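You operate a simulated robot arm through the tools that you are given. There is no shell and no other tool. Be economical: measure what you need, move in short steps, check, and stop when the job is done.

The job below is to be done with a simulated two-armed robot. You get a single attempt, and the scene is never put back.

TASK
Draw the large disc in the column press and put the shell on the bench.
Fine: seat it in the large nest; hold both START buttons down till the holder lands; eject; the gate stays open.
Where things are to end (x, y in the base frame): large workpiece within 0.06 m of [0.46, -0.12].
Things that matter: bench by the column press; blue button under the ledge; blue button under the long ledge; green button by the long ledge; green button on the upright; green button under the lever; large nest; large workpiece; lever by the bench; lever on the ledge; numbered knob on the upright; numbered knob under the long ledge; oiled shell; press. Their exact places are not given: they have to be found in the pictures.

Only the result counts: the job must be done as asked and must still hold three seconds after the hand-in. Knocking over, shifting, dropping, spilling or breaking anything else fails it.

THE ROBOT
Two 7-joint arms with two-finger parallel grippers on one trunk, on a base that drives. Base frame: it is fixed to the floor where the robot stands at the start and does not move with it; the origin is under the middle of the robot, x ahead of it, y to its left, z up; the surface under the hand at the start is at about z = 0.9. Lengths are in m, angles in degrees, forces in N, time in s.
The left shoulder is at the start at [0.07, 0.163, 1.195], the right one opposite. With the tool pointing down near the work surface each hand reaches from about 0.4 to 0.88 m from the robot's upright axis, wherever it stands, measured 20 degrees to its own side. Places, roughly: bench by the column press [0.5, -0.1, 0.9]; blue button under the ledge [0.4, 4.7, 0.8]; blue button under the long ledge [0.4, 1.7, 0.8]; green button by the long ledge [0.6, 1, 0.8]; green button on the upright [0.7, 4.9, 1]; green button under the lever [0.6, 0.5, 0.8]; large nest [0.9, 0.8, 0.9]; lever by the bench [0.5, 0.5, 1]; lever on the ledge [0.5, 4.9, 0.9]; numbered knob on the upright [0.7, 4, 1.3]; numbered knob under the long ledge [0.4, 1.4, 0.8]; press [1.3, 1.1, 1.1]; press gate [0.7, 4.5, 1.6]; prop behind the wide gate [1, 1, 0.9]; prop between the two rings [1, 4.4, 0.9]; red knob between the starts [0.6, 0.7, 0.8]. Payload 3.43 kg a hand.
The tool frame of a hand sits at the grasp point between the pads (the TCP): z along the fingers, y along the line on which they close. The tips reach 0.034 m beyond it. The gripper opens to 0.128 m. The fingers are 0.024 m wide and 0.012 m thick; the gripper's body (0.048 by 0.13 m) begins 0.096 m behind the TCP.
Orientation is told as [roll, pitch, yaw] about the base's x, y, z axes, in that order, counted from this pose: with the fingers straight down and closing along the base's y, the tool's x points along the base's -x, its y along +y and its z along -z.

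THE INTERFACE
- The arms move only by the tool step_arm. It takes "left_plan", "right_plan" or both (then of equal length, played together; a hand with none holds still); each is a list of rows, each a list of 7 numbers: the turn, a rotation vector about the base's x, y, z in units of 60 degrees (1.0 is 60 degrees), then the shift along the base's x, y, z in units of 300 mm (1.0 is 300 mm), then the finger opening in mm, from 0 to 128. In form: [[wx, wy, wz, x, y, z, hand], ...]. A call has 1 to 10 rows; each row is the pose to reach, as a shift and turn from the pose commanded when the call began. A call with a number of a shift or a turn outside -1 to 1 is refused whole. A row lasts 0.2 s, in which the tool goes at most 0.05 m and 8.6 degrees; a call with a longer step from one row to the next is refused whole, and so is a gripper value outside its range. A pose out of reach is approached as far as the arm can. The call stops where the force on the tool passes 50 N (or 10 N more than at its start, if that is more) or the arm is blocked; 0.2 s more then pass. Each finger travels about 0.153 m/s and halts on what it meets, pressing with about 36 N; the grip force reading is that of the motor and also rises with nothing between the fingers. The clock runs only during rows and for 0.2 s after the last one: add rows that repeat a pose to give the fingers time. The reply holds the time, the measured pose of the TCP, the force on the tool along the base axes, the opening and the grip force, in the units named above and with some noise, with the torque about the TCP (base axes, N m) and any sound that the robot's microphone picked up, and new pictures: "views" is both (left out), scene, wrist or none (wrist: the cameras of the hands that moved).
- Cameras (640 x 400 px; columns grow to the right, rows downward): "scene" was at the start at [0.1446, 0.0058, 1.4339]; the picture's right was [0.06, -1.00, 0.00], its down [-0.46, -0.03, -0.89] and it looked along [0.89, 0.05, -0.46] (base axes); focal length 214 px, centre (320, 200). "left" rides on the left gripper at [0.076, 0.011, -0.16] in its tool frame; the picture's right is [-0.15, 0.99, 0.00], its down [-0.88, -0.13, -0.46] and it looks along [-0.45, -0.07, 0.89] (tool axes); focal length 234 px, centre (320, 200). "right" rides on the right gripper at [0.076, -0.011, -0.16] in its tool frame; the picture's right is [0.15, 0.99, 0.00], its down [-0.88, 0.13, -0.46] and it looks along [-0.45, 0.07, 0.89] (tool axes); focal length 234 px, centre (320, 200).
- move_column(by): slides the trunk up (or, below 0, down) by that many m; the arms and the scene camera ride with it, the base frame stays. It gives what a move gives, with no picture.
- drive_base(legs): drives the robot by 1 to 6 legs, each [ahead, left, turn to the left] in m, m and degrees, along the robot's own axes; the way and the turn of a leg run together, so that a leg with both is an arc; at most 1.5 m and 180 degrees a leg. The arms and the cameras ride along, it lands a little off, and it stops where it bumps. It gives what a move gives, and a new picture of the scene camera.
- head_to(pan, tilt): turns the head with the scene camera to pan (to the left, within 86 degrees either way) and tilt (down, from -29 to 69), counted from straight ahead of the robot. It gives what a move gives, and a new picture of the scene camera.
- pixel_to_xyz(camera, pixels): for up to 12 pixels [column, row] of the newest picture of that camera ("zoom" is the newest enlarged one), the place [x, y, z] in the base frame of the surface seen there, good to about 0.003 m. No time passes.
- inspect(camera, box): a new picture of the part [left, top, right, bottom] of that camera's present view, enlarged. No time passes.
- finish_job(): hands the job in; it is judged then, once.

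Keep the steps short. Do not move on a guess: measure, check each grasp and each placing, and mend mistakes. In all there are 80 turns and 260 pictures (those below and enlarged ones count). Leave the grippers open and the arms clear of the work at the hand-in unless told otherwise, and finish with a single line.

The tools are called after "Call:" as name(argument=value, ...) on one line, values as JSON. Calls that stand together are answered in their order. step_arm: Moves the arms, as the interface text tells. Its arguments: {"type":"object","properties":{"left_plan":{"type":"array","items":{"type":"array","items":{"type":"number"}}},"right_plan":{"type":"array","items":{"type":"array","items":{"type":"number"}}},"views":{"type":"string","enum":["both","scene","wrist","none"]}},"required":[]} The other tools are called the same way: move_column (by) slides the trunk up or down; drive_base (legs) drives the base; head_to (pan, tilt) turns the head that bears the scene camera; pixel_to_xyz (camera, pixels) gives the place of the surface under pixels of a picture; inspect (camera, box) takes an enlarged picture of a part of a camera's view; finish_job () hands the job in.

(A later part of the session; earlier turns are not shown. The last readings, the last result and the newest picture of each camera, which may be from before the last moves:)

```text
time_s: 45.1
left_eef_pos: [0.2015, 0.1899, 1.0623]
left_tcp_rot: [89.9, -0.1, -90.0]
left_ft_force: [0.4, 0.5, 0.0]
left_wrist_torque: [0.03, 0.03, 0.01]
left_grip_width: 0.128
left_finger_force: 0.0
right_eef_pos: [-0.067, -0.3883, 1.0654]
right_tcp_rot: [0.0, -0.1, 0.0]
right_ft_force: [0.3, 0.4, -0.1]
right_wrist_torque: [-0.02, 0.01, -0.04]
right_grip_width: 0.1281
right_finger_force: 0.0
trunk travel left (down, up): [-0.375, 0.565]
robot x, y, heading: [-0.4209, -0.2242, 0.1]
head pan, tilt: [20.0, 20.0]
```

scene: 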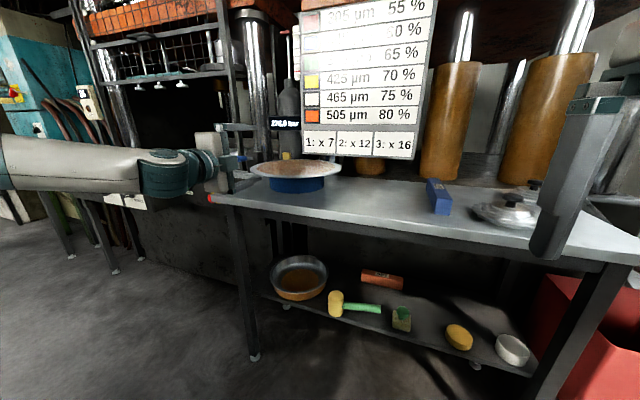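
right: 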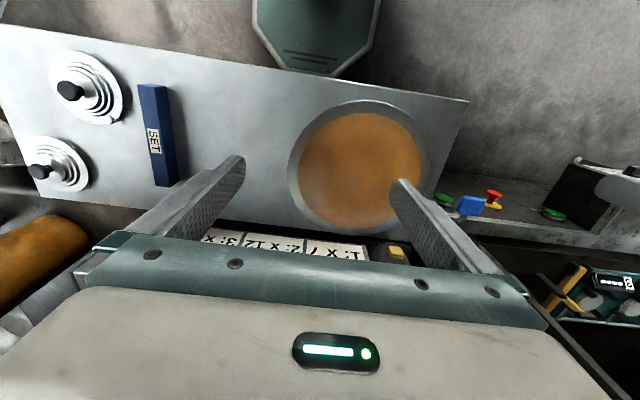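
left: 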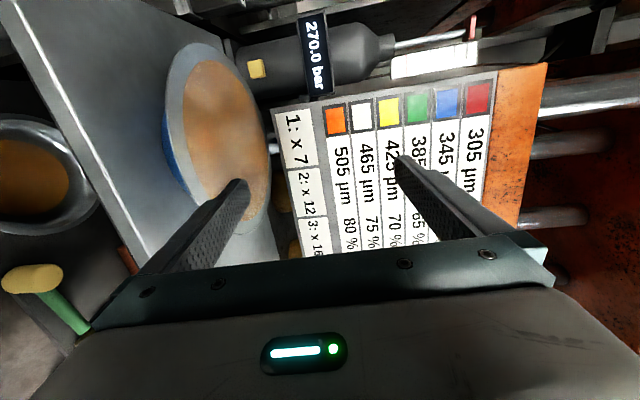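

Now narrow the fingers to 50 mm and lower by 0.084 m to the disc's height.

Call:
step_arm(left_plan=[[0, 0, 0, 0, 0, 0, 60], [0, 0, 0, 0, 0, 0, 50], [0, 0, 0, 0, 0, 0, 50]], views="none")

Call:
move_column(by=-0.084)

Call:
step_arm(left_plan=[[0, 0, 0, 0.07, 0, 0, 50], [0, 0, 0, 0.14, 0, 0, 50]], views="both")

Call:
inspect(camera="scene", box=[190, 110, 350, 220])

```text
time_s: 45.9
left_eef_pos: [0.2007, 0.1901, 1.0631]
left_tcp_rot: [90.0, -0.2, -90.0]
left_ft_force: [0.1, 0.1, 0.0]
left_wrist_torque: [0.04, 0.0, 0.0]
left_grip_width: 0.0502
left_finger_force: 0.0
right_eef_pos: [-0.0676, -0.3884, 1.0672]
right_tcp_rot: [0.1, 0.0, -0.1]
right_ft_force: [0.0, 1.4, -0.1]
right_wrist_torque: [-0.04, -0.03, 0.04]
right_grip_width: 0.1282
right_finger_force: 0.1
trunk travel left (down, up): [-0.375, 0.565]
robot x, y, heading: [-0.4234, -0.2192, -0.3]
head pan, tilt: [20.0, 20.0]
```

```text
time_s: 47.1
left_eef_pos: [0.2014, 0.1901, 0.9775]
left_tcp_rot: [89.9, -0.2, -89.9]
left_ft_force: [0.2, 0.0, 1.1]
left_wrist_torque: [-0.01, 0.01, -0.01]
left_grip_width: 0.0502
left_finger_force: 0.0
right_eef_pos: [-0.0666, -0.3879, 0.9837]
right_tcp_rot: [0.0, 0.1, -0.1]
right_ft_force: [0.0, 0.2, -0.2]
right_wrist_torque: [-0.01, 0.03, 0.0]
right_grip_width: 0.1279
right_finger_force: 0.2
trunk travel left (down, up): [-0.291, 0.649]
robot x, y, heading: [-0.424, -0.2177, -0.0]
head pan, tilt: [20.0, 20.0]
```

```text
time_s: 47.7
left_eef_pos: [0.243, 0.1912, 0.978]
left_tcp_rot: [90.0, -0.2, -90.0]
left_ft_force: [0.0, 0.0, 0.6]
left_wrist_torque: [0.0, 0.02, 0.01]
left_grip_width: 0.05
left_finger_force: 0.2
right_eef_pos: [-0.0666, -0.3903, 0.9828]
right_tcp_rot: [0.0, 0.0, -0.2]
right_ft_force: [0.4, -0.1, 0.5]
right_wrist_torque: [0.01, 0.01, 0.01]
right_grip_width: 0.1281
right_finger_force: 0.0
trunk travel left (down, up): [-0.291, 0.649]
robot x, y, heading: [-0.4233, -0.2187, -0.4]
head pan, tilt: [20.0, 20.0]
```

scene: 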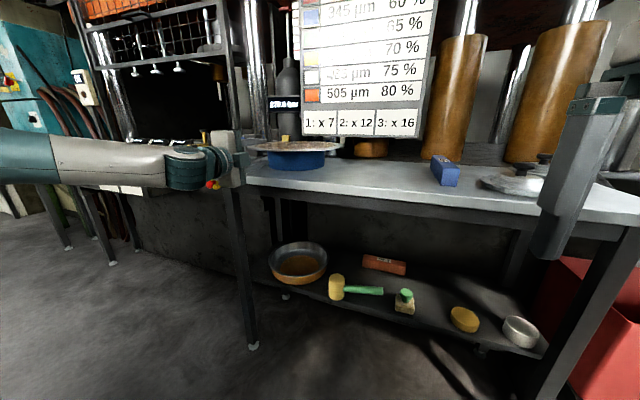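
left: 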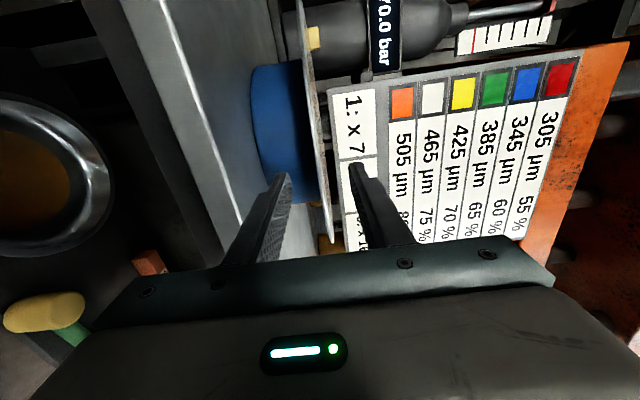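

```text
3.64 times, centred on (270, 165) of scene
```

zoom: 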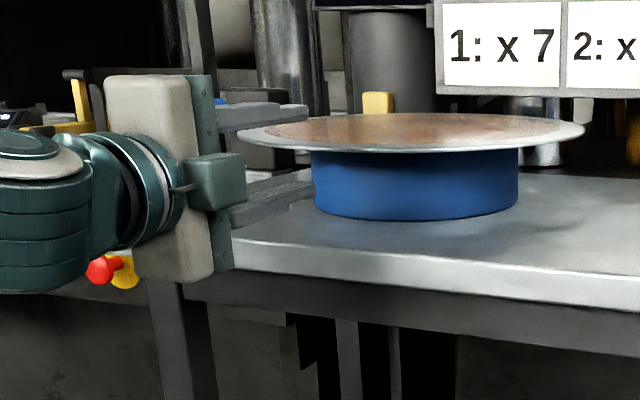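

The rim lies between the fingers in the wrist view. Advance 0.075 m then close.

Call:
step_arm(left_plan=[[0, 0, 0, 0.07, 0, 0, 50], [0, 0, 0, 0.14, 0, 0, 50], [0, 0, 0, 0.21, 0, 0, 50], [0, 0, 0, 0.26, 0, 0, 50], [0, 0, 0, 0.26, 0, 0, 50]], views="wrist")

Call:
inspect(camera="scene", box=[190, 110, 350, 220])

```text
time_s: 48.9
left_eef_pos: [0.322, 0.1924, 0.9784]
left_tcp_rot: [89.9, -0.2, -90.1]
left_ft_force: [0.1, -0.6, 0.5]
left_wrist_torque: [-0.01, 0.02, 0.0]
left_grip_width: 0.0499
left_finger_force: 0.0
right_eef_pos: [-0.0674, -0.3891, 0.9829]
right_tcp_rot: [0.0, 0.0, -0.2]
right_ft_force: [1.2, -0.6, -0.1]
right_wrist_torque: [-0.02, -0.01, 0.02]
right_grip_width: 0.1281
right_finger_force: 0.1
trunk travel left (down, up): [-0.291, 0.649]
robot x, y, heading: [-0.428, -0.2194, 0.0]
head pan, tilt: [20.0, 20.0]
```

left: 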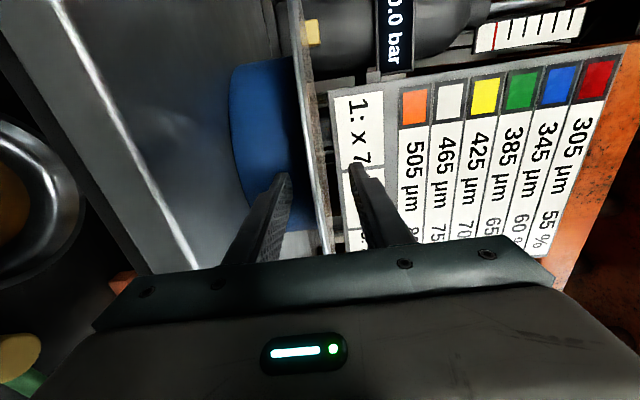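

```text
3.64 times, centred on (270, 165) of scene
```

zoom: 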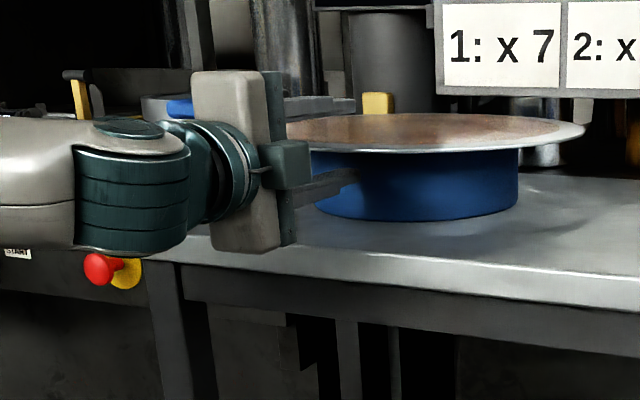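

Disc is centred between the pads (column ≈322). Close.

Call:
step_arm(left_plan=[[0, 0, 0, 0, 0, 0, 20], [0, 0, 0, 0, 0, 0, 0], [0, 0, 0, 0, 0, 0, 0], [0, 0, 0, 0, 0, 0, 0]], views="none")

Call:
step_arm(left_plan=[[0, 0, 0, 0, 0, 0.04, 0], [0, 0, 0, 0, 0, 0.08, 0], [0, 0, 0, 0, 0, 0.12, 0]], views="both")

Call:
inspect(camera="scene", box=[190, 110, 350, 220])

```text
time_s: 49.9
left_eef_pos: [0.3223, 0.1934, 0.9782]
left_tcp_rot: [89.8, -0.2, -90.1]
left_ft_force: [-0.7, -0.9, 0.5]
left_wrist_torque: [0.12, 0.48, -0.04]
left_grip_width: 0.0038
left_finger_force: 36.2
right_eef_pos: [-0.0668, -0.3892, 0.9834]
right_tcp_rot: [0.0, 0.1, -0.1]
right_ft_force: [-0.5, 0.9, -0.4]
right_wrist_torque: [-0.03, 0.01, 0.0]
right_grip_width: 0.1281
right_finger_force: 0.1
trunk travel left (down, up): [-0.291, 0.649]
robot x, y, heading: [-0.4235, -0.2202, -0.3]
head pan, tilt: [20.0, 20.0]
```

```text
time_s: 50.7
left_eef_pos: [0.3198, 0.191, 1.0137]
left_tcp_rot: [89.8, -0.2, -89.9]
left_ft_force: [0.5, -0.3, -6.3]
left_wrist_torque: [0.01, 0.81, -0.02]
left_grip_width: 0.0039
left_finger_force: 36.0
right_eef_pos: [-0.0666, -0.3891, 0.981]
right_tcp_rot: [0.0, 0.0, -0.1]
right_ft_force: [0.4, 0.3, 0.4]
right_wrist_torque: [0.01, -0.03, 0.02]
right_grip_width: 0.128
right_finger_force: 0.0
trunk travel left (down, up): [-0.291, 0.649]
robot x, y, heading: [-0.4267, -0.218, -0.2]
head pan, tilt: [20.0, 20.0]
```

scene: 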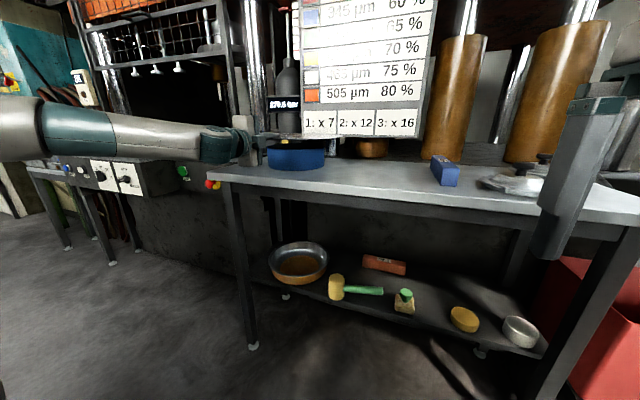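
left: 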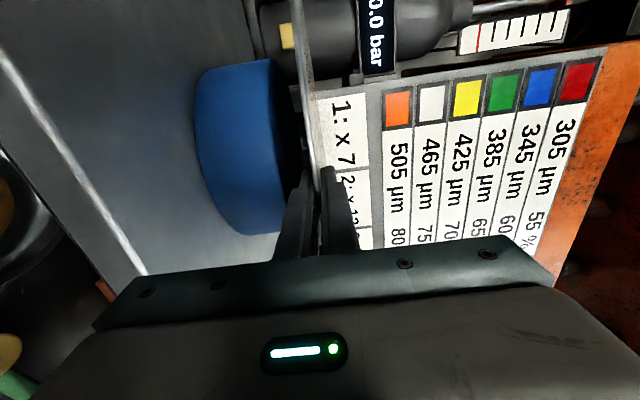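

```text
3.64 times, centred on (270, 165) of scene
```

zoom: 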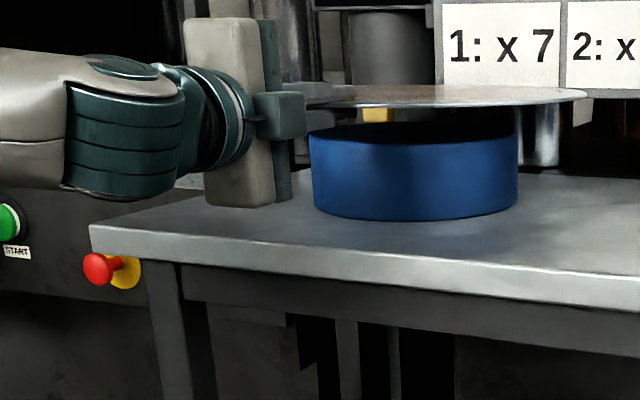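

Lifted: 3.8 mm thick, ≈0.65 kg, held level. Back off from the bench, raise the column, and slide left towards the press front.

Call:
move_column(by=0.1)

Call:
drive_base(legs=[[-0.4, 0, 0], [0, 0.55, 0]])

Call:
move_column(by=0.25)

Call:
head_to(pan=10, tilt=20)

```text
time_s: 52.0
left_eef_pos: [0.3202, 0.1909, 1.1139]
left_tcp_rot: [90.0, -0.2, -90.0]
left_ft_force: [0.0, -0.2, -4.4]
left_wrist_torque: [0.02, 0.74, 0.0]
left_grip_width: 0.0038
left_finger_force: 36.0
right_eef_pos: [-0.0662, -0.3893, 1.0832]
right_tcp_rot: [-0.1, 0.1, 0.0]
right_ft_force: [0.2, -0.5, -0.3]
right_wrist_torque: [0.0, 0.0, 0.01]
right_grip_width: 0.1278
right_finger_force: 0.0
trunk travel left (down, up): [-0.391, 0.549]
robot x, y, heading: [-0.425, -0.2205, -0.2]
head pan, tilt: [20.0, 20.0]
```

```text
time_s: 57.2
left_eef_pos: [-0.0729, 0.736, 1.1132]
left_tcp_rot: [90.0, -0.2, -90.0]
left_ft_force: [-0.4, 1.0, -5.0]
left_wrist_torque: [0.03, 0.8, -0.01]
left_grip_width: 0.0035
left_finger_force: 36.1
right_eef_pos: [-0.4601, 0.156, 1.0817]
right_tcp_rot: [-0.1, -0.1, -0.1]
right_ft_force: [0.7, 0.4, 0.6]
right_wrist_torque: [-0.01, 0.02, 0.05]
right_grip_width: 0.1281
right_finger_force: 0.0
trunk travel left (down, up): [-0.391, 0.549]
robot x, y, heading: [-0.8219, 0.3275, -0.2]
head pan, tilt: [20.0, 20.0]
```

scene: 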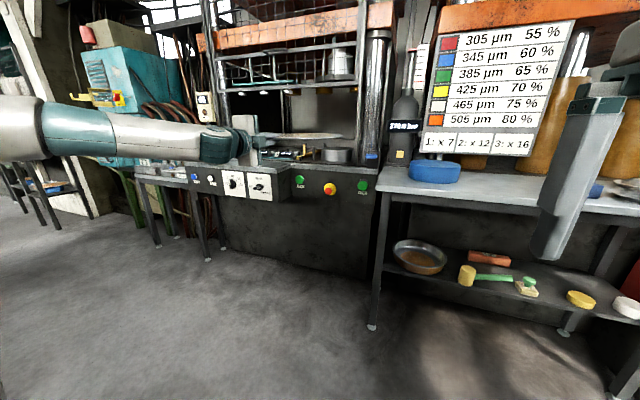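

```text
time_s: 59.8
left_eef_pos: [-0.0722, 0.7353, 1.3634]
left_tcp_rot: [89.9, -0.2, -90.0]
left_ft_force: [-0.8, -0.2, -5.7]
left_wrist_torque: [0.03, 0.79, -0.01]
left_grip_width: 0.0038
left_finger_force: 35.9
right_eef_pos: [-0.4605, 0.1554, 1.333]
right_tcp_rot: [0.0, 0.0, 0.0]
right_ft_force: [1.2, 0.7, -0.1]
right_wrist_torque: [-0.01, 0.02, -0.03]
right_grip_width: 0.1282
right_finger_force: 0.1
trunk travel left (down, up): [-0.641, 0.299]
robot x, y, heading: [-0.8159, 0.3252, -0.5]
head pan, tilt: [20.0, 20.0]
```

```text
time_s: 60.5
left_eef_pos: [-0.0732, 0.7367, 1.3632]
left_tcp_rot: [89.9, -0.3, -90.0]
left_ft_force: [0.1, 0.2, -5.1]
left_wrist_torque: [0.0, 0.78, -0.01]
left_grip_width: 0.0038
left_finger_force: 36.5
right_eef_pos: [-0.4596, 0.1567, 1.332]
right_tcp_rot: [-0.1, 0.1, 0.0]
right_ft_force: [-1.1, -0.4, -0.4]
right_wrist_torque: [-0.01, 0.0, 0.0]
right_grip_width: 0.1282
right_finger_force: 0.1
trunk travel left (down, up): [-0.641, 0.299]
robot x, y, heading: [-0.8193, 0.3238, -0.1]
head pan, tilt: [10.0, 20.0]
```

scene: 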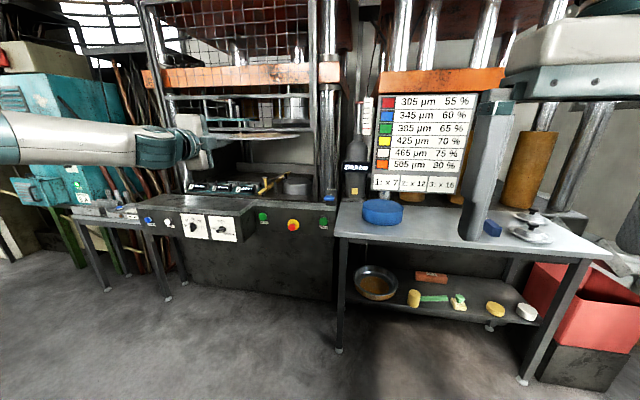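

Move 0.3 m closer and zoom on the nest, gate lower edge and holder.

Call:
drive_base(legs=[[0.3, 0, 0]])

Call:
head_to(pan=28, tilt=15)

Call:
inspect(camera="scene", box=[200, 60, 420, 240])

```text
time_s: 62.6
left_eef_pos: [0.2286, 0.7344, 1.3648]
left_tcp_rot: [90.0, -0.2, -90.1]
left_ft_force: [0.6, 0.5, -4.7]
left_wrist_torque: [0.01, 0.81, 0.03]
left_grip_width: 0.0038
left_finger_force: 36.4
right_eef_pos: [-0.1582, 0.1542, 1.3327]
right_tcp_rot: [0.0, 0.0, 0.0]
right_ft_force: [0.0, -0.3, 0.7]
right_wrist_torque: [-0.02, 0.02, -0.01]
right_grip_width: 0.1284
right_finger_force: 0.1
trunk travel left (down, up): [-0.641, 0.299]
robot x, y, heading: [-0.5194, 0.3226, -0.0]
head pan, tilt: [10.0, 20.0]
```

scene: 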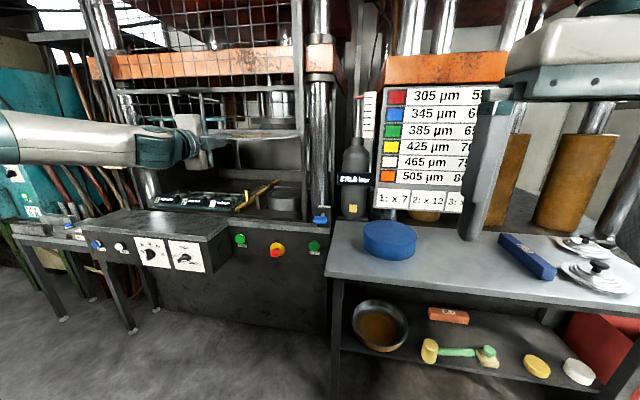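

```text
time_s: 63.4
left_eef_pos: [0.2292, 0.735, 1.364]
left_tcp_rot: [89.9, -0.3, -90.0]
left_ft_force: [0.2, 0.7, -5.8]
left_wrist_torque: [0.02, 0.78, 0.02]
left_grip_width: 0.0037
left_finger_force: 35.9
right_eef_pos: [-0.1576, 0.1539, 1.3328]
right_tcp_rot: [0.0, -0.1, -0.1]
right_ft_force: [-0.5, -0.3, 0.2]
right_wrist_torque: [0.0, -0.01, 0.0]
right_grip_width: 0.1281
right_finger_force: 0.1
trunk travel left (down, up): [-0.641, 0.299]
robot x, y, heading: [-0.5165, 0.3224, 0.0]
head pan, tilt: [28.0, 15.0]
```

scene: 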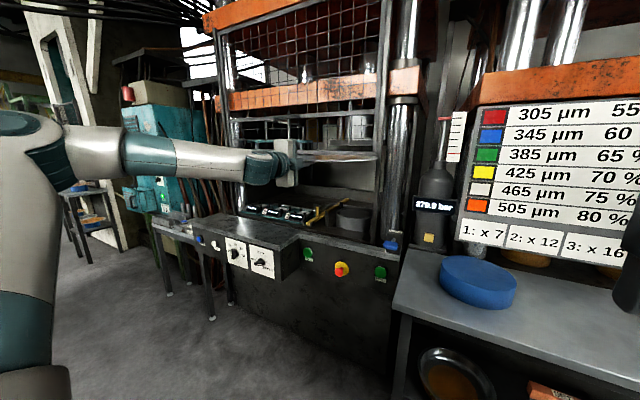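

```text
2.22 times, centred on (310, 150) of scene
```

zoom: 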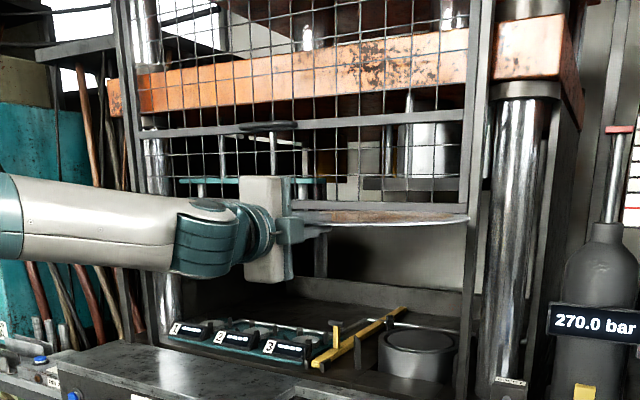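

I'll enlarge the nest and measure posts and ring.

Call:
inspect(camera="scene", box=[300, 180, 400, 250])

Call:
pixel_to_xyz(camera="zoom", pixels=[[228, 228], [393, 245], [355, 185], [240, 180], [310, 230]])

```text
5.71 times, centred on (350, 215) of scene
```

zoom: 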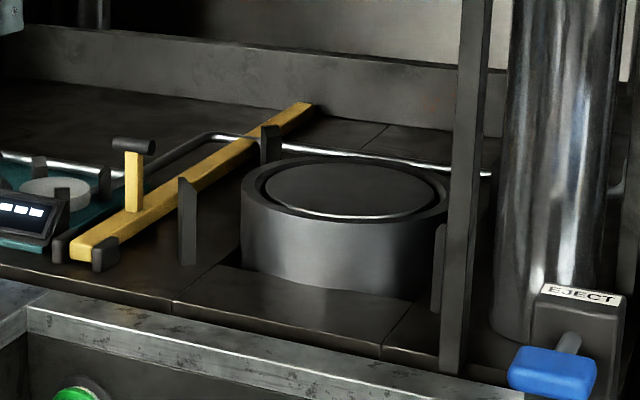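

```text
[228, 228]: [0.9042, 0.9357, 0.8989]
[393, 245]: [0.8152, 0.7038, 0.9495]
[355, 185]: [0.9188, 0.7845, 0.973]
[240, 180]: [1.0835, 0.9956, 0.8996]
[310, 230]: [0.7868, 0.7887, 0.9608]
```

Call:
pixel_to_xyz(camera="zoom", pixels=[[183, 183], [192, 195], [188, 255], [441, 230], [438, 300], [269, 130], [271, 158], [250, 190], [445, 195], [335, 218], [345, 160], [148, 146]])

Call:
pixel_to_xyz(camera="zoom", pixels=[[485, 150], [455, 150], [450, 360], [475, 60], [30, 330], [80, 245], [300, 112], [365, 296], [300, 275], [545, 380]])

```text
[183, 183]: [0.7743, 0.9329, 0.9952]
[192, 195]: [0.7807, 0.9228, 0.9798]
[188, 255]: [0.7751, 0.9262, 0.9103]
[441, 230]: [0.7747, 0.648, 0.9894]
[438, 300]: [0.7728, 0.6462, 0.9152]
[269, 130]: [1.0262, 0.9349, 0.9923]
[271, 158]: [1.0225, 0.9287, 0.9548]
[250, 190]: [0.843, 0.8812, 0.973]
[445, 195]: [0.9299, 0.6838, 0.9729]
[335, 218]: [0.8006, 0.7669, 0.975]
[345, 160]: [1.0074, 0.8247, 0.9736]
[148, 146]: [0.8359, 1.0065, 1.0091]
```

```text
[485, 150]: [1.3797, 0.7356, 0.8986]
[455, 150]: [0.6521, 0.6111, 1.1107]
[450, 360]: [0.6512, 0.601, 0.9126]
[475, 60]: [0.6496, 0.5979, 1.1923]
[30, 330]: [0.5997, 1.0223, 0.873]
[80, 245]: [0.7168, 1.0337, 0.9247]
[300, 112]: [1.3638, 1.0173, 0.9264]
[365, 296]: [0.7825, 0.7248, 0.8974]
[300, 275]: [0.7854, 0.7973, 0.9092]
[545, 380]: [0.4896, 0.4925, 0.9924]
```

Posts at (0.777,0.928), (0.774,0.647), (1.026,0.93) → nest centre ≈(0.901,0.787), ring top 0.973. The gate frame bar is at y≈0.605, so I must enter with the disc further left, then shift right. First raise the right hand so it clears the bench when the column lowers, and check the front strip height.

Call:
pixel_to_xyz(camera="zoom", pixels=[[300, 345], [150, 310], [250, 335]])

Call:
step_arm(right_plan=[[0, 0, 0, -0.05, -0.05, 0.1, 128], [0, 0, 0, -0.1, -0.1, 0.2, 128], [0, 0, 0, -0.15, -0.15, 0.3, 128], [0, 0, 0, -0.2, -0.2, 0.4, 128], [0, 0, 0, -0.2, -0.2, 0.5, 128], [0, 0, 0, -0.2, -0.2, 0.6, 128], [0, 0, 0, -0.2, -0.2, 0.7, 128], [0, 0, 0, -0.2, -0.2, 0.8, 128]], views="none")

Call:
drive_base(legs=[[0, 0.13, 0]])

Call:
move_column(by=-0.23)

```text
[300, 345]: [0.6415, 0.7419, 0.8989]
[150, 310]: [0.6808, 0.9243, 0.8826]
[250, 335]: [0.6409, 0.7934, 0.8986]
```

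```text
time_s: 65.2
left_eef_pos: [0.2301, 0.7341, 1.3628]
left_tcp_rot: [90.0, -0.2, -90.1]
left_ft_force: [0.3, 0.5, -5.0]
left_wrist_torque: [0.03, 0.82, 0.01]
left_grip_width: 0.0038
left_finger_force: 36.4
right_eef_pos: [-0.1987, 0.1302, 1.469]
right_tcp_rot: [0.1, 0.0, -0.1]
right_ft_force: [-0.7, 0.5, 0.7]
right_wrist_torque: [0.02, 0.03, 0.0]
right_grip_width: 0.1279
right_finger_force: 0.1
right hand out of reach, approached as far as the arm can: row 4, 5, 6, 7, 8
trunk travel left (down, up): [-0.641, 0.299]
robot x, y, heading: [-0.5185, 0.3246, -0.5]
head pan, tilt: [28.0, 15.0]
```

```text
time_s: 66.5
left_eef_pos: [0.2296, 0.8588, 1.3647]
left_tcp_rot: [89.9, -0.2, -90.1]
left_ft_force: [0.5, -1.1, -4.8]
left_wrist_torque: [0.02, 0.78, -0.04]
left_grip_width: 0.0036
left_finger_force: 36.4
right_eef_pos: [-0.1979, 0.2554, 1.4694]
right_tcp_rot: [0.1, -0.1, -0.1]
right_ft_force: [-0.4, -0.7, 0.3]
right_wrist_torque: [-0.01, -0.02, -0.01]
right_grip_width: 0.1279
right_finger_force: 0.1
trunk travel left (down, up): [-0.641, 0.299]
robot x, y, heading: [-0.515, 0.4524, -0.3]
head pan, tilt: [28.0, 15.0]
```

scene: 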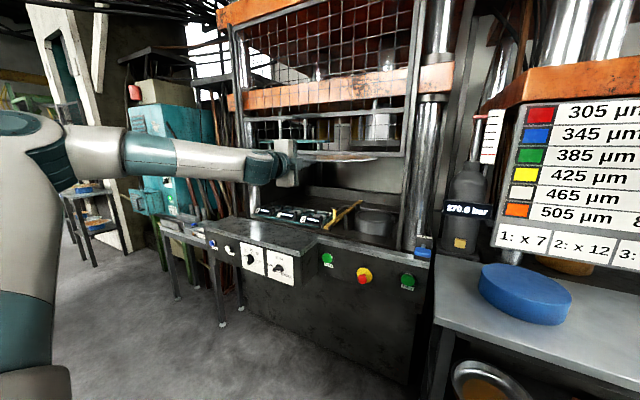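

```text
time_s: 68.9
left_eef_pos: [0.2295, 0.8614, 1.1331]
left_tcp_rot: [89.9, -0.1, -90.1]
left_ft_force: [-1.2, -0.3, -4.5]
left_wrist_torque: [0.0, 0.79, 0.02]
left_grip_width: 0.0038
left_finger_force: 35.9
right_eef_pos: [-0.1992, 0.2557, 1.2396]
right_tcp_rot: [0.0, -0.2, -0.1]
right_ft_force: [0.3, 0.6, -0.1]
right_wrist_torque: [0.0, -0.01, 0.04]
right_grip_width: 0.1279
right_finger_force: 0.1
trunk travel left (down, up): [-0.411, 0.529]
robot x, y, heading: [-0.5173, 0.4531, -0.4]
head pan, tilt: [28.0, 15.0]
```

Before driving in, check that the left forearm will clear the long ledge: measure forearm and ledge.

Call:
head_to(pan=45, tilt=20)

```text
time_s: 69.7
left_eef_pos: [0.2303, 0.8622, 1.134]
left_tcp_rot: [89.8, -0.2, -90.1]
left_ft_force: [0.0, -0.1, -4.4]
left_wrist_torque: [0.02, 0.81, -0.01]
left_grip_width: 0.0037
left_finger_force: 35.7
right_eef_pos: [-0.199, 0.2567, 1.2391]
right_tcp_rot: [0.1, 0.0, -0.1]
right_ft_force: [0.2, 0.4, 0.2]
right_wrist_torque: [-0.02, 0.01, -0.04]
right_grip_width: 0.1281
right_finger_force: 0.0
trunk travel left (down, up): [-0.411, 0.529]
robot x, y, heading: [-0.5153, 0.4519, -0.1]
head pan, tilt: [45.0, 20.0]
```

scene: 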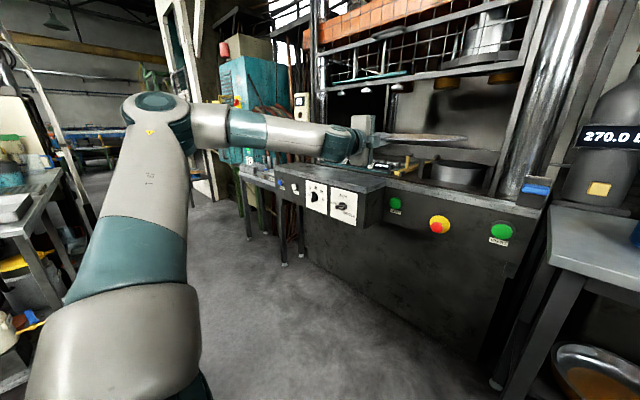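

Call:
pixel_to_xyz(camera="scene", pixels=[[330, 140], [290, 143], [240, 140], [200, 140], [135, 125], [345, 158], [320, 174], [380, 183], [285, 165], [355, 150], [462, 137], [400, 140]])

```text
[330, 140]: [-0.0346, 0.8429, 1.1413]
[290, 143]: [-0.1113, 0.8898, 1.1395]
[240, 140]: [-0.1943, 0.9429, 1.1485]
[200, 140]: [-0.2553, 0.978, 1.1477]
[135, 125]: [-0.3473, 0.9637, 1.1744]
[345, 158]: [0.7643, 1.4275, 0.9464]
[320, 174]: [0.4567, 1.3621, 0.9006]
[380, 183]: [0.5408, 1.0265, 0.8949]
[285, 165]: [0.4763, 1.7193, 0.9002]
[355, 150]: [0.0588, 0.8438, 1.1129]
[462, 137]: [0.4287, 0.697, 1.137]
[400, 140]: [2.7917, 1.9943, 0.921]
```

Forearm stays inside y≈0.98 at the ledge's x-range; ledge begins at y≈1.03. Clear. Drive forward 0.5 m at disc height 1.13.

Call:
drive_base(legs=[[0.5, 0, 0]])

Call:
inspect(camera="scene", box=[330, 80, 560, 240])

```text
time_s: 72.7
left_eef_pos: [0.731, 0.8678, 1.1339]
left_tcp_rot: [89.9, -0.1, -89.6]
left_ft_force: [-0.2, 0.0, -5.2]
left_wrist_torque: [0.04, 0.78, 0.04]
left_grip_width: 0.004
left_finger_force: 35.8
right_eef_pos: [0.3076, 0.2604, 1.2396]
right_tcp_rot: [0.0, 0.0, 0.4]
right_ft_force: [0.2, 0.0, 0.1]
right_wrist_torque: [-0.02, 0.04, 0.02]
right_grip_width: 0.128
right_finger_force: 0.1
trunk travel left (down, up): [-0.411, 0.529]
robot x, y, heading: [-0.0138, 0.4482, 0.1]
head pan, tilt: [45.0, 20.0]
```

scene: 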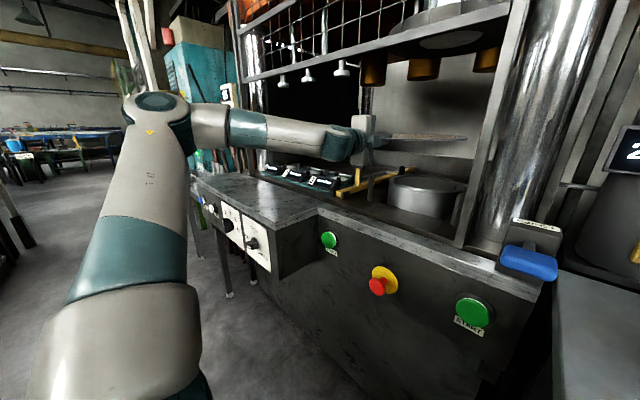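

```text
2.50 times, centred on (445, 160) of scene
```

zoom: 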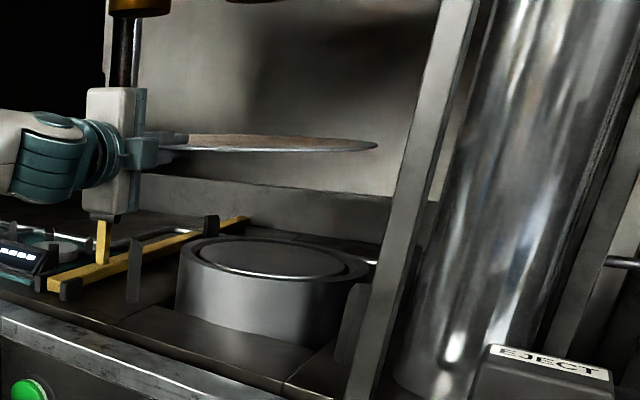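

Disc is inside. Shift right/forward by the base, then lower to 1.03.

Call:
drive_base(legs=[[0.018, -0.073, 0]])

Call:
move_column(by=-0.1)

Call:
inspect(camera="scene", box=[330, 60, 560, 240])

```text
time_s: 73.7
left_eef_pos: [0.7425, 0.7948, 1.1338]
left_tcp_rot: [89.7, 0.0, -89.6]
left_ft_force: [0.1, 0.9, -5.2]
left_wrist_torque: [0.0, 0.79, 0.01]
left_grip_width: 0.0037
left_finger_force: 36.4
right_eef_pos: [0.3216, 0.1866, 1.2382]
right_tcp_rot: [0.2, 0.0, 0.4]
right_ft_force: [0.7, -0.4, 0.2]
right_wrist_torque: [0.07, 0.02, -0.04]
right_grip_width: 0.1279
right_finger_force: 0.1
trunk travel left (down, up): [-0.411, 0.529]
robot x, y, heading: [-0.0012, 0.3774, 0.4]
head pan, tilt: [45.0, 20.0]
```

scene: 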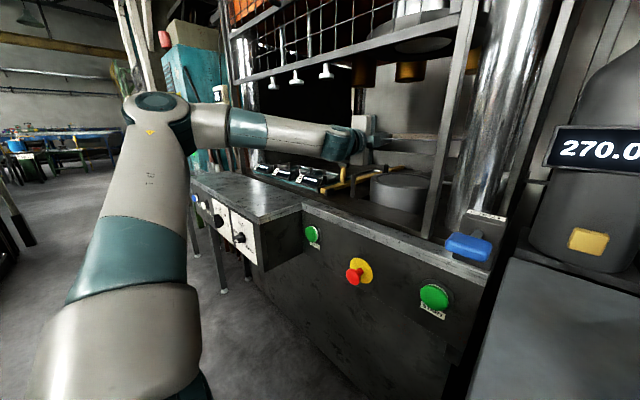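

```text
time_s: 75.0
left_eef_pos: [0.7433, 0.7972, 1.0332]
left_tcp_rot: [89.9, -0.2, -89.5]
left_ft_force: [0.4, -0.1, -4.4]
left_wrist_torque: [0.0, 0.79, 0.01]
left_grip_width: 0.0038
left_finger_force: 35.8
right_eef_pos: [0.3205, 0.1879, 1.1403]
right_tcp_rot: [0.1, 0.0, 0.3]
right_ft_force: [0.4, -0.6, -0.7]
right_wrist_torque: [0.01, -0.02, 0.01]
right_grip_width: 0.1281
right_finger_force: 0.1
trunk travel left (down, up): [-0.311, 0.629]
robot x, y, heading: [0.004, 0.3783, 0.2]
head pan, tilt: [45.0, 20.0]
```

```text
2.22 times, centred on (445, 150) of scene
```

zoom: 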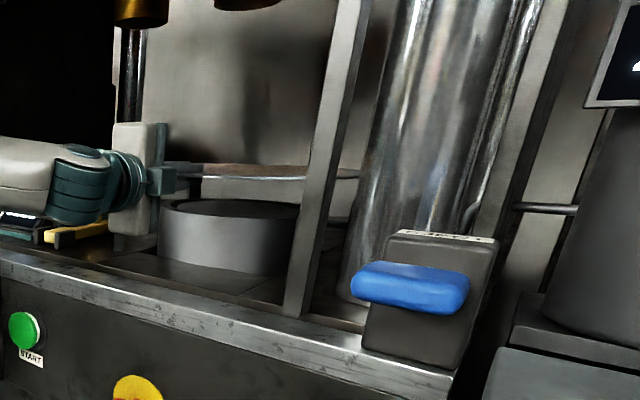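

Fine-tune by the arm (+7 mm x, −3 mm y), lower to just above the posts' tops, and look.

Call:
step_arm(left_plan=[[0, 0, 0, 0.012, -0.005, 0, 0], [0, 0, 0, 0.023, -0.01, -0.05, 0], [0, 0, 0, 0.023, -0.01, -0.087, 0], [0, 0, 0, 0.023, -0.01, -0.087, 0]], views="wrist")

Call:
inspect(camera="scene", box=[370, 90, 470, 160])

Call:
inspect(camera="left", box=[180, 0, 460, 200])

```text
time_s: 76.0
left_eef_pos: [0.751, 0.7927, 1.0062]
left_tcp_rot: [89.9, -0.1, -89.6]
left_ft_force: [0.3, 0.1, -3.8]
left_wrist_torque: [0.04, 0.8, 0.01]
left_grip_width: 0.0038
left_finger_force: 36.4
right_eef_pos: [0.3217, 0.1883, 1.1384]
right_tcp_rot: [0.0, 0.0, 0.4]
right_ft_force: [0.1, -0.5, 0.4]
right_wrist_torque: [0.01, 0.01, 0.03]
right_grip_width: 0.1282
right_finger_force: 0.0
trunk travel left (down, up): [-0.311, 0.629]
robot x, y, heading: [-0.001, 0.3816, 0.7]
head pan, tilt: [45.0, 20.0]
```

left: 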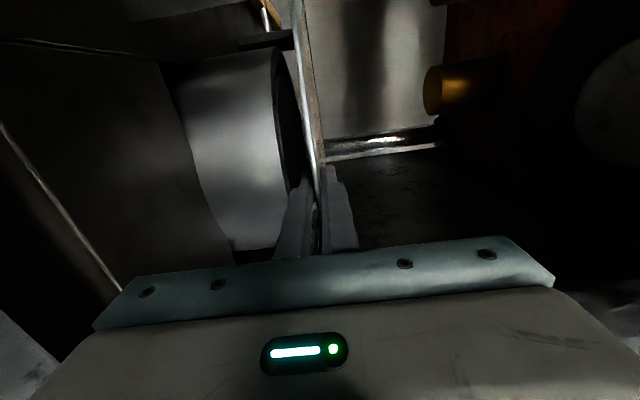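

```text
5.71 times, centred on (420, 125) of scene
```

zoom: 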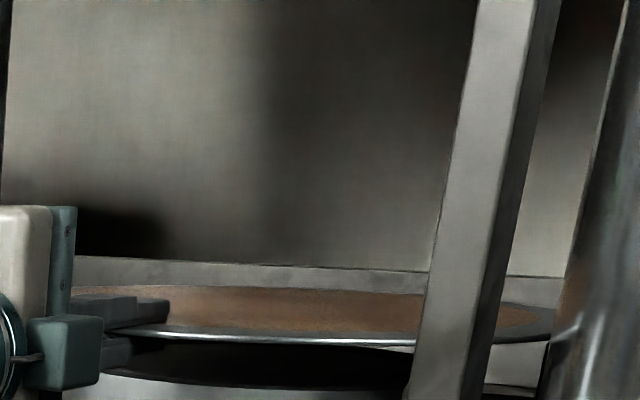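

```text
2.00 times, centred on (320, 100) of left
```

zoom: 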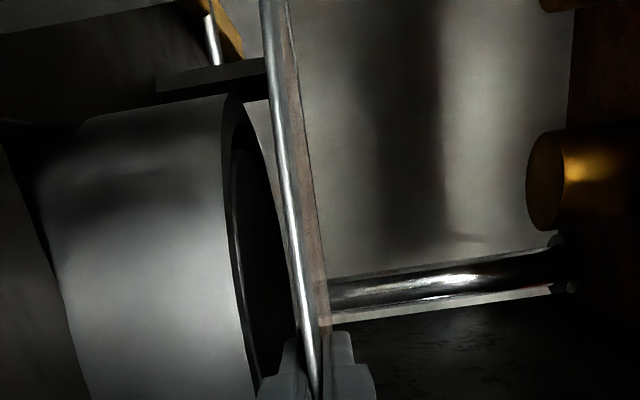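

A post tip is seen close below the disc at (265,75) of the zoom. Measure disc edge points and post.

Call:
pixel_to_xyz(camera="zoom", pixels=[[255, 75], [170, 80], [264, 20], [270, 60], [275, 110], [290, 200], [305, 300], [312, 350], [210, 40]])

Call:
pixel_to_xyz(camera="scene", pixels=[[458, 144], [457, 149], [390, 148], [410, 150], [430, 150], [436, 150]])

```text
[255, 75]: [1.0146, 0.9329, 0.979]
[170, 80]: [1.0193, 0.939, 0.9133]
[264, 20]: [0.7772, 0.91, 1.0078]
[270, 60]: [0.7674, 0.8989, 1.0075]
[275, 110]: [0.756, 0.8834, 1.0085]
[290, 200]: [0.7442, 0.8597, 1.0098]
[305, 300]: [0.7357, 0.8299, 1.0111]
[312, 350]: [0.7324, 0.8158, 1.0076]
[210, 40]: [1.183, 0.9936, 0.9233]
```

```text
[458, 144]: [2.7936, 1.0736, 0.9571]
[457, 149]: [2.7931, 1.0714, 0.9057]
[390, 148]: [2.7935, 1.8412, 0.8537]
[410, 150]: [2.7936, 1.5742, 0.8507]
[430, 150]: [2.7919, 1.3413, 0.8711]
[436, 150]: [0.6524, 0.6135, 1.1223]
```

Disc edge and posts leave ≈7 mm gaps with the disc centred near (0.901, 0.79). Lower gently towards the ring.

Call:
step_arm(left_plan=[[0, 0, 0, 0, 0, -0.03, 0], [0, 0, 0, 0, 0, -0.06, 0], [0, 0, 0, 0, 0, -0.075, 0], [0, 0, 0, 0, 0, -0.09, 0], [0, 0, 0, 0, 0, -0.09, 0]], views="wrist")

Call:
inspect(camera="left", box=[180, 0, 460, 200])

```text
time_s: 77.2
left_eef_pos: [0.7496, 0.7915, 0.9807]
left_tcp_rot: [89.8, -0.1, -89.8]
left_ft_force: [-5.8, -6.7, -3.4]
left_wrist_torque: [0.23, 0.44, -0.99]
left_grip_width: 0.0038
left_finger_force: 35.9
right_eef_pos: [0.3193, 0.187, 1.1388]
right_tcp_rot: [0.1, -0.2, 0.4]
right_ft_force: [0.5, 0.6, -0.4]
right_wrist_torque: [0.01, -0.01, 0.01]
right_grip_width: 0.1283
right_finger_force: 0.0
trunk travel left (down, up): [-0.311, 0.629]
robot x, y, heading: [0.0015, 0.3832, 0.5]
head pan, tilt: [45.0, 20.0]
```

left: 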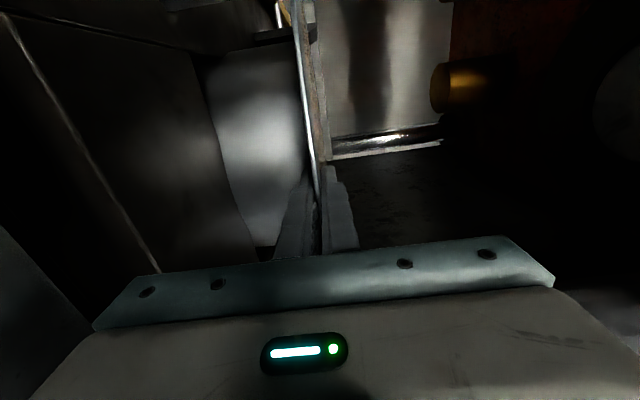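

```text
2.00 times, centred on (320, 100) of left
```

zoom: 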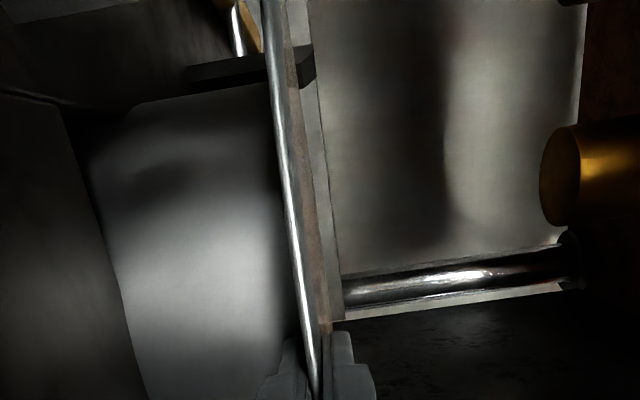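

The back-left post pushes the disc (force −5.8, −6.7). Yield 5 mm in −x and −y.

Call:
step_arm(left_plan=[[0, 0, 0, -0.008, -0.01, 0, 0], [0, 0, 0, -0.014, -0.018, 0, 0], [0, 0, 0, -0.014, -0.018, 0, 0]], views="none")

Call:
inspect(camera="left", box=[180, 0, 460, 200])

Call:
pixel_to_xyz(camera="zoom", pixels=[[262, 10], [268, 60], [275, 110], [290, 210], [302, 300], [308, 345], [305, 65], [230, 70]])

```text
time_s: 78.0
left_eef_pos: [0.7456, 0.7876, 0.9815]
left_tcp_rot: [89.8, -0.2, -89.5]
left_ft_force: [0.5, 0.5, -4.3]
left_wrist_torque: [0.02, 0.8, 0.02]
left_grip_width: 0.0036
left_finger_force: 36.1
right_eef_pos: [0.3207, 0.1878, 1.1398]
right_tcp_rot: [0.0, 0.0, 0.5]
right_ft_force: [-0.2, -0.1, -0.1]
right_wrist_torque: [0.0, 0.0, 0.03]
right_grip_width: 0.128
right_finger_force: 0.0
trunk travel left (down, up): [-0.311, 0.629]
robot x, y, heading: [0.0026, 0.3793, 0.4]
head pan, tilt: [45.0, 20.0]
```

```text
2.00 times, centred on (320, 100) of left
```

zoom: 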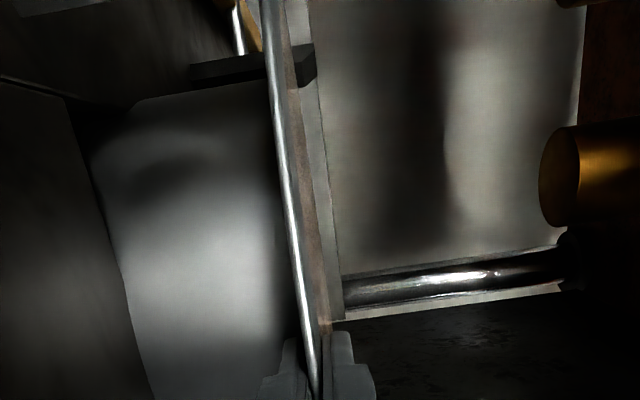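

```text
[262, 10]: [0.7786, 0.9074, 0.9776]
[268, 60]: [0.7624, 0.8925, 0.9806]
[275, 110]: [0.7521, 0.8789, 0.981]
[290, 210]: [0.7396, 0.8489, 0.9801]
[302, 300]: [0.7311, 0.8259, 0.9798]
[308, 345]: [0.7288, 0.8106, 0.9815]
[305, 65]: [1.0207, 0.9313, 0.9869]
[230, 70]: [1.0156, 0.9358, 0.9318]
```

Free of the posts. Lower the rest in 2 mm steps.

Call:
step_arm(left_plan=[[0, 0, 0, 0, 0, -0.007, 0], [0, 0, 0, 0, 0, -0.014, 0], [0, 0, 0, 0, 0, -0.02, 0], [0, 0, 0, 0, 0, -0.02, 0]], views="none")

```text
time_s: 79.0
left_eef_pos: [0.7449, 0.7879, 0.9776]
left_tcp_rot: [90.1, -0.1, -89.6]
left_ft_force: [4.0, 2.1, 7.2]
left_wrist_torque: [0.31, 0.17, 0.0]
left_grip_width: 0.0037
left_finger_force: 35.8
right_eef_pos: [0.3191, 0.1869, 1.1396]
right_tcp_rot: [0.1, -0.1, 0.4]
right_ft_force: [0.4, 0.1, 0.4]
right_wrist_torque: [0.01, 0.0, 0.01]
right_grip_width: 0.128
right_finger_force: 0.1
trunk travel left (down, up): [-0.311, 0.629]
robot x, y, heading: [0.0003, 0.3806, 0.4]
head pan, tilt: [45.0, 20.0]
```

Contact at z 0.9776 with +7 N. Check in the wrist and scene pictures whether it lies on the ring.

Call:
inspect(camera="left", box=[220, 0, 380, 120])

Call:
inspect(camera="scene", box=[370, 110, 470, 170])

```text
3.33 times, centred on (300, 60) of left
```

zoom: 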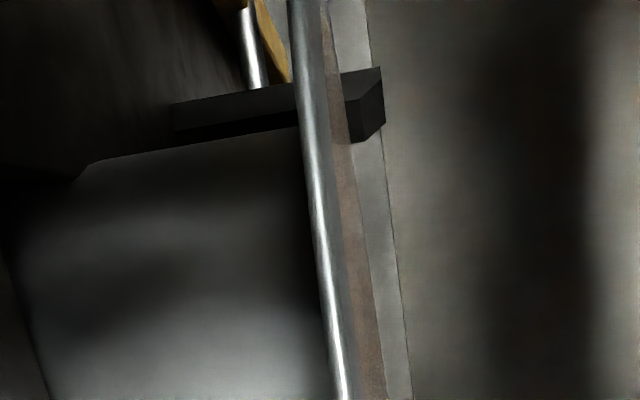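

```text
6.40 times, centred on (420, 140) of scene
```

zoom: 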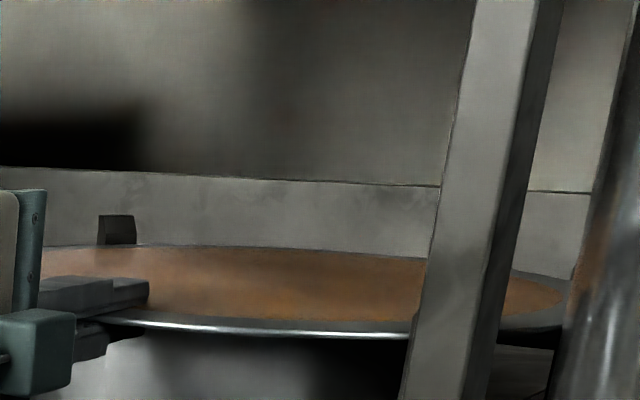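

A +x,+y push suggests the front-right post now; centre between the two contacts by +2.5/+2 mm.

Call:
step_arm(left_plan=[[0, 0, 0, 0, 0, 0.007, 0], [0, 0, 0, 0.008, 0.007, 0.007, 0], [0, 0, 0, 0.008, 0.007, 0.007, 0]], views="none")

Call:
step_arm(left_plan=[[0, 0, 0, 0, 0, -0.007, 0], [0, 0, 0, 0, 0, -0.014, 0], [0, 0, 0, 0, 0, -0.014, 0]], views="none")

```text
time_s: 79.8
left_eef_pos: [0.7472, 0.789, 0.9761]
left_tcp_rot: [89.9, -0.2, -89.7]
left_ft_force: [-2.3, -1.6, 1.5]
left_wrist_torque: [0.25, -0.6, -0.37]
left_grip_width: 0.004
left_finger_force: 35.4
right_eef_pos: [0.3204, 0.1875, 1.1392]
right_tcp_rot: [0.1, 0.0, 0.3]
right_ft_force: [-0.1, 0.5, -0.3]
right_wrist_torque: [0.0, 0.0, 0.0]
right_grip_width: 0.1278
right_finger_force: 0.0
trunk travel left (down, up): [-0.311, 0.629]
robot x, y, heading: [0.0018, 0.3784, 0.5]
head pan, tilt: [45.0, 20.0]
```

```text
time_s: 80.6
left_eef_pos: [0.746, 0.7897, 0.9779]
left_tcp_rot: [90.0, -0.1, -89.5]
left_ft_force: [9.2, 0.5, 18.3]
left_wrist_torque: [0.29, -0.33, -0.04]
left_grip_width: 0.0037
left_finger_force: 35.9
right_eef_pos: [0.3194, 0.1865, 1.139]
right_tcp_rot: [0.1, -0.1, 0.4]
right_ft_force: [0.5, -0.5, -0.2]
right_wrist_torque: [-0.02, 0.0, -0.02]
right_grip_width: 0.128
right_finger_force: 0.1
trunk travel left (down, up): [-0.311, 0.629]
robot x, y, heading: [0.0029, 0.3779, 0.0]
head pan, tilt: [45.0, 20.0]
```

Solid ring contact now (+18 N). Relax 1.5 mm, then open.

Call:
step_arm(left_plan=[[0, 0, 0, 0, 0, 0.006, 0], [0, 0, 0, 0, 0, 0.006, 10], [0, 0, 0, 0, 0, 0.006, 30], [0, 0, 0, 0, 0, 0.006, 50], [0, 0, 0, 0, 0, 0.006, 50]], views="wrist")

Call:
inspect(camera="left", box=[180, 0, 460, 200])

Call:
inspect(camera="scene", box=[370, 110, 470, 170])

```text
time_s: 81.8
left_eef_pos: [0.7472, 0.79, 0.9736]
left_tcp_rot: [89.8, -0.2, -89.5]
left_ft_force: [0.1, 0.1, -0.3]
left_wrist_torque: [0.0, 0.02, 0.03]
left_grip_width: 0.0501
left_finger_force: 0.1
right_eef_pos: [0.3198, 0.1872, 1.1389]
right_tcp_rot: [0.0, -0.1, 0.4]
right_ft_force: [0.1, -0.5, 0.0]
right_wrist_torque: [-0.02, 0.04, 0.03]
right_grip_width: 0.1281
right_finger_force: 0.0
trunk travel left (down, up): [-0.311, 0.629]
robot x, y, heading: [0.005, 0.3845, 0.5]
head pan, tilt: [45.0, 20.0]
```

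left: 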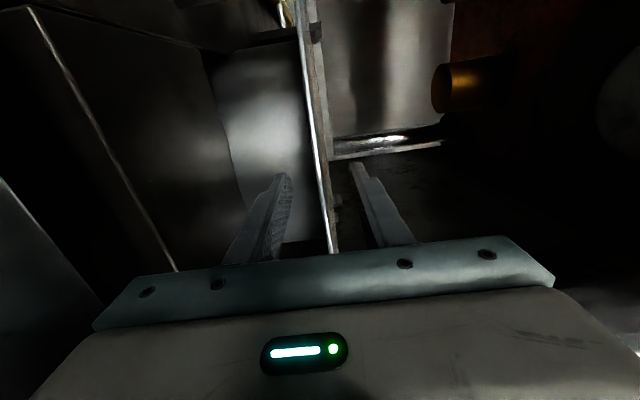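

```text
2.00 times, centred on (320, 100) of left
```

zoom: 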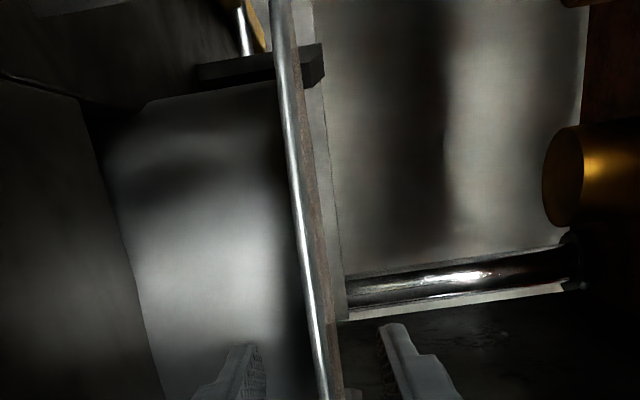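

```text
6.40 times, centred on (420, 140) of scene
```

zoom: 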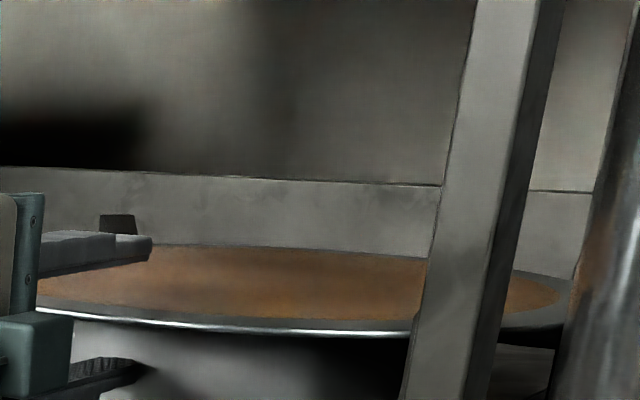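

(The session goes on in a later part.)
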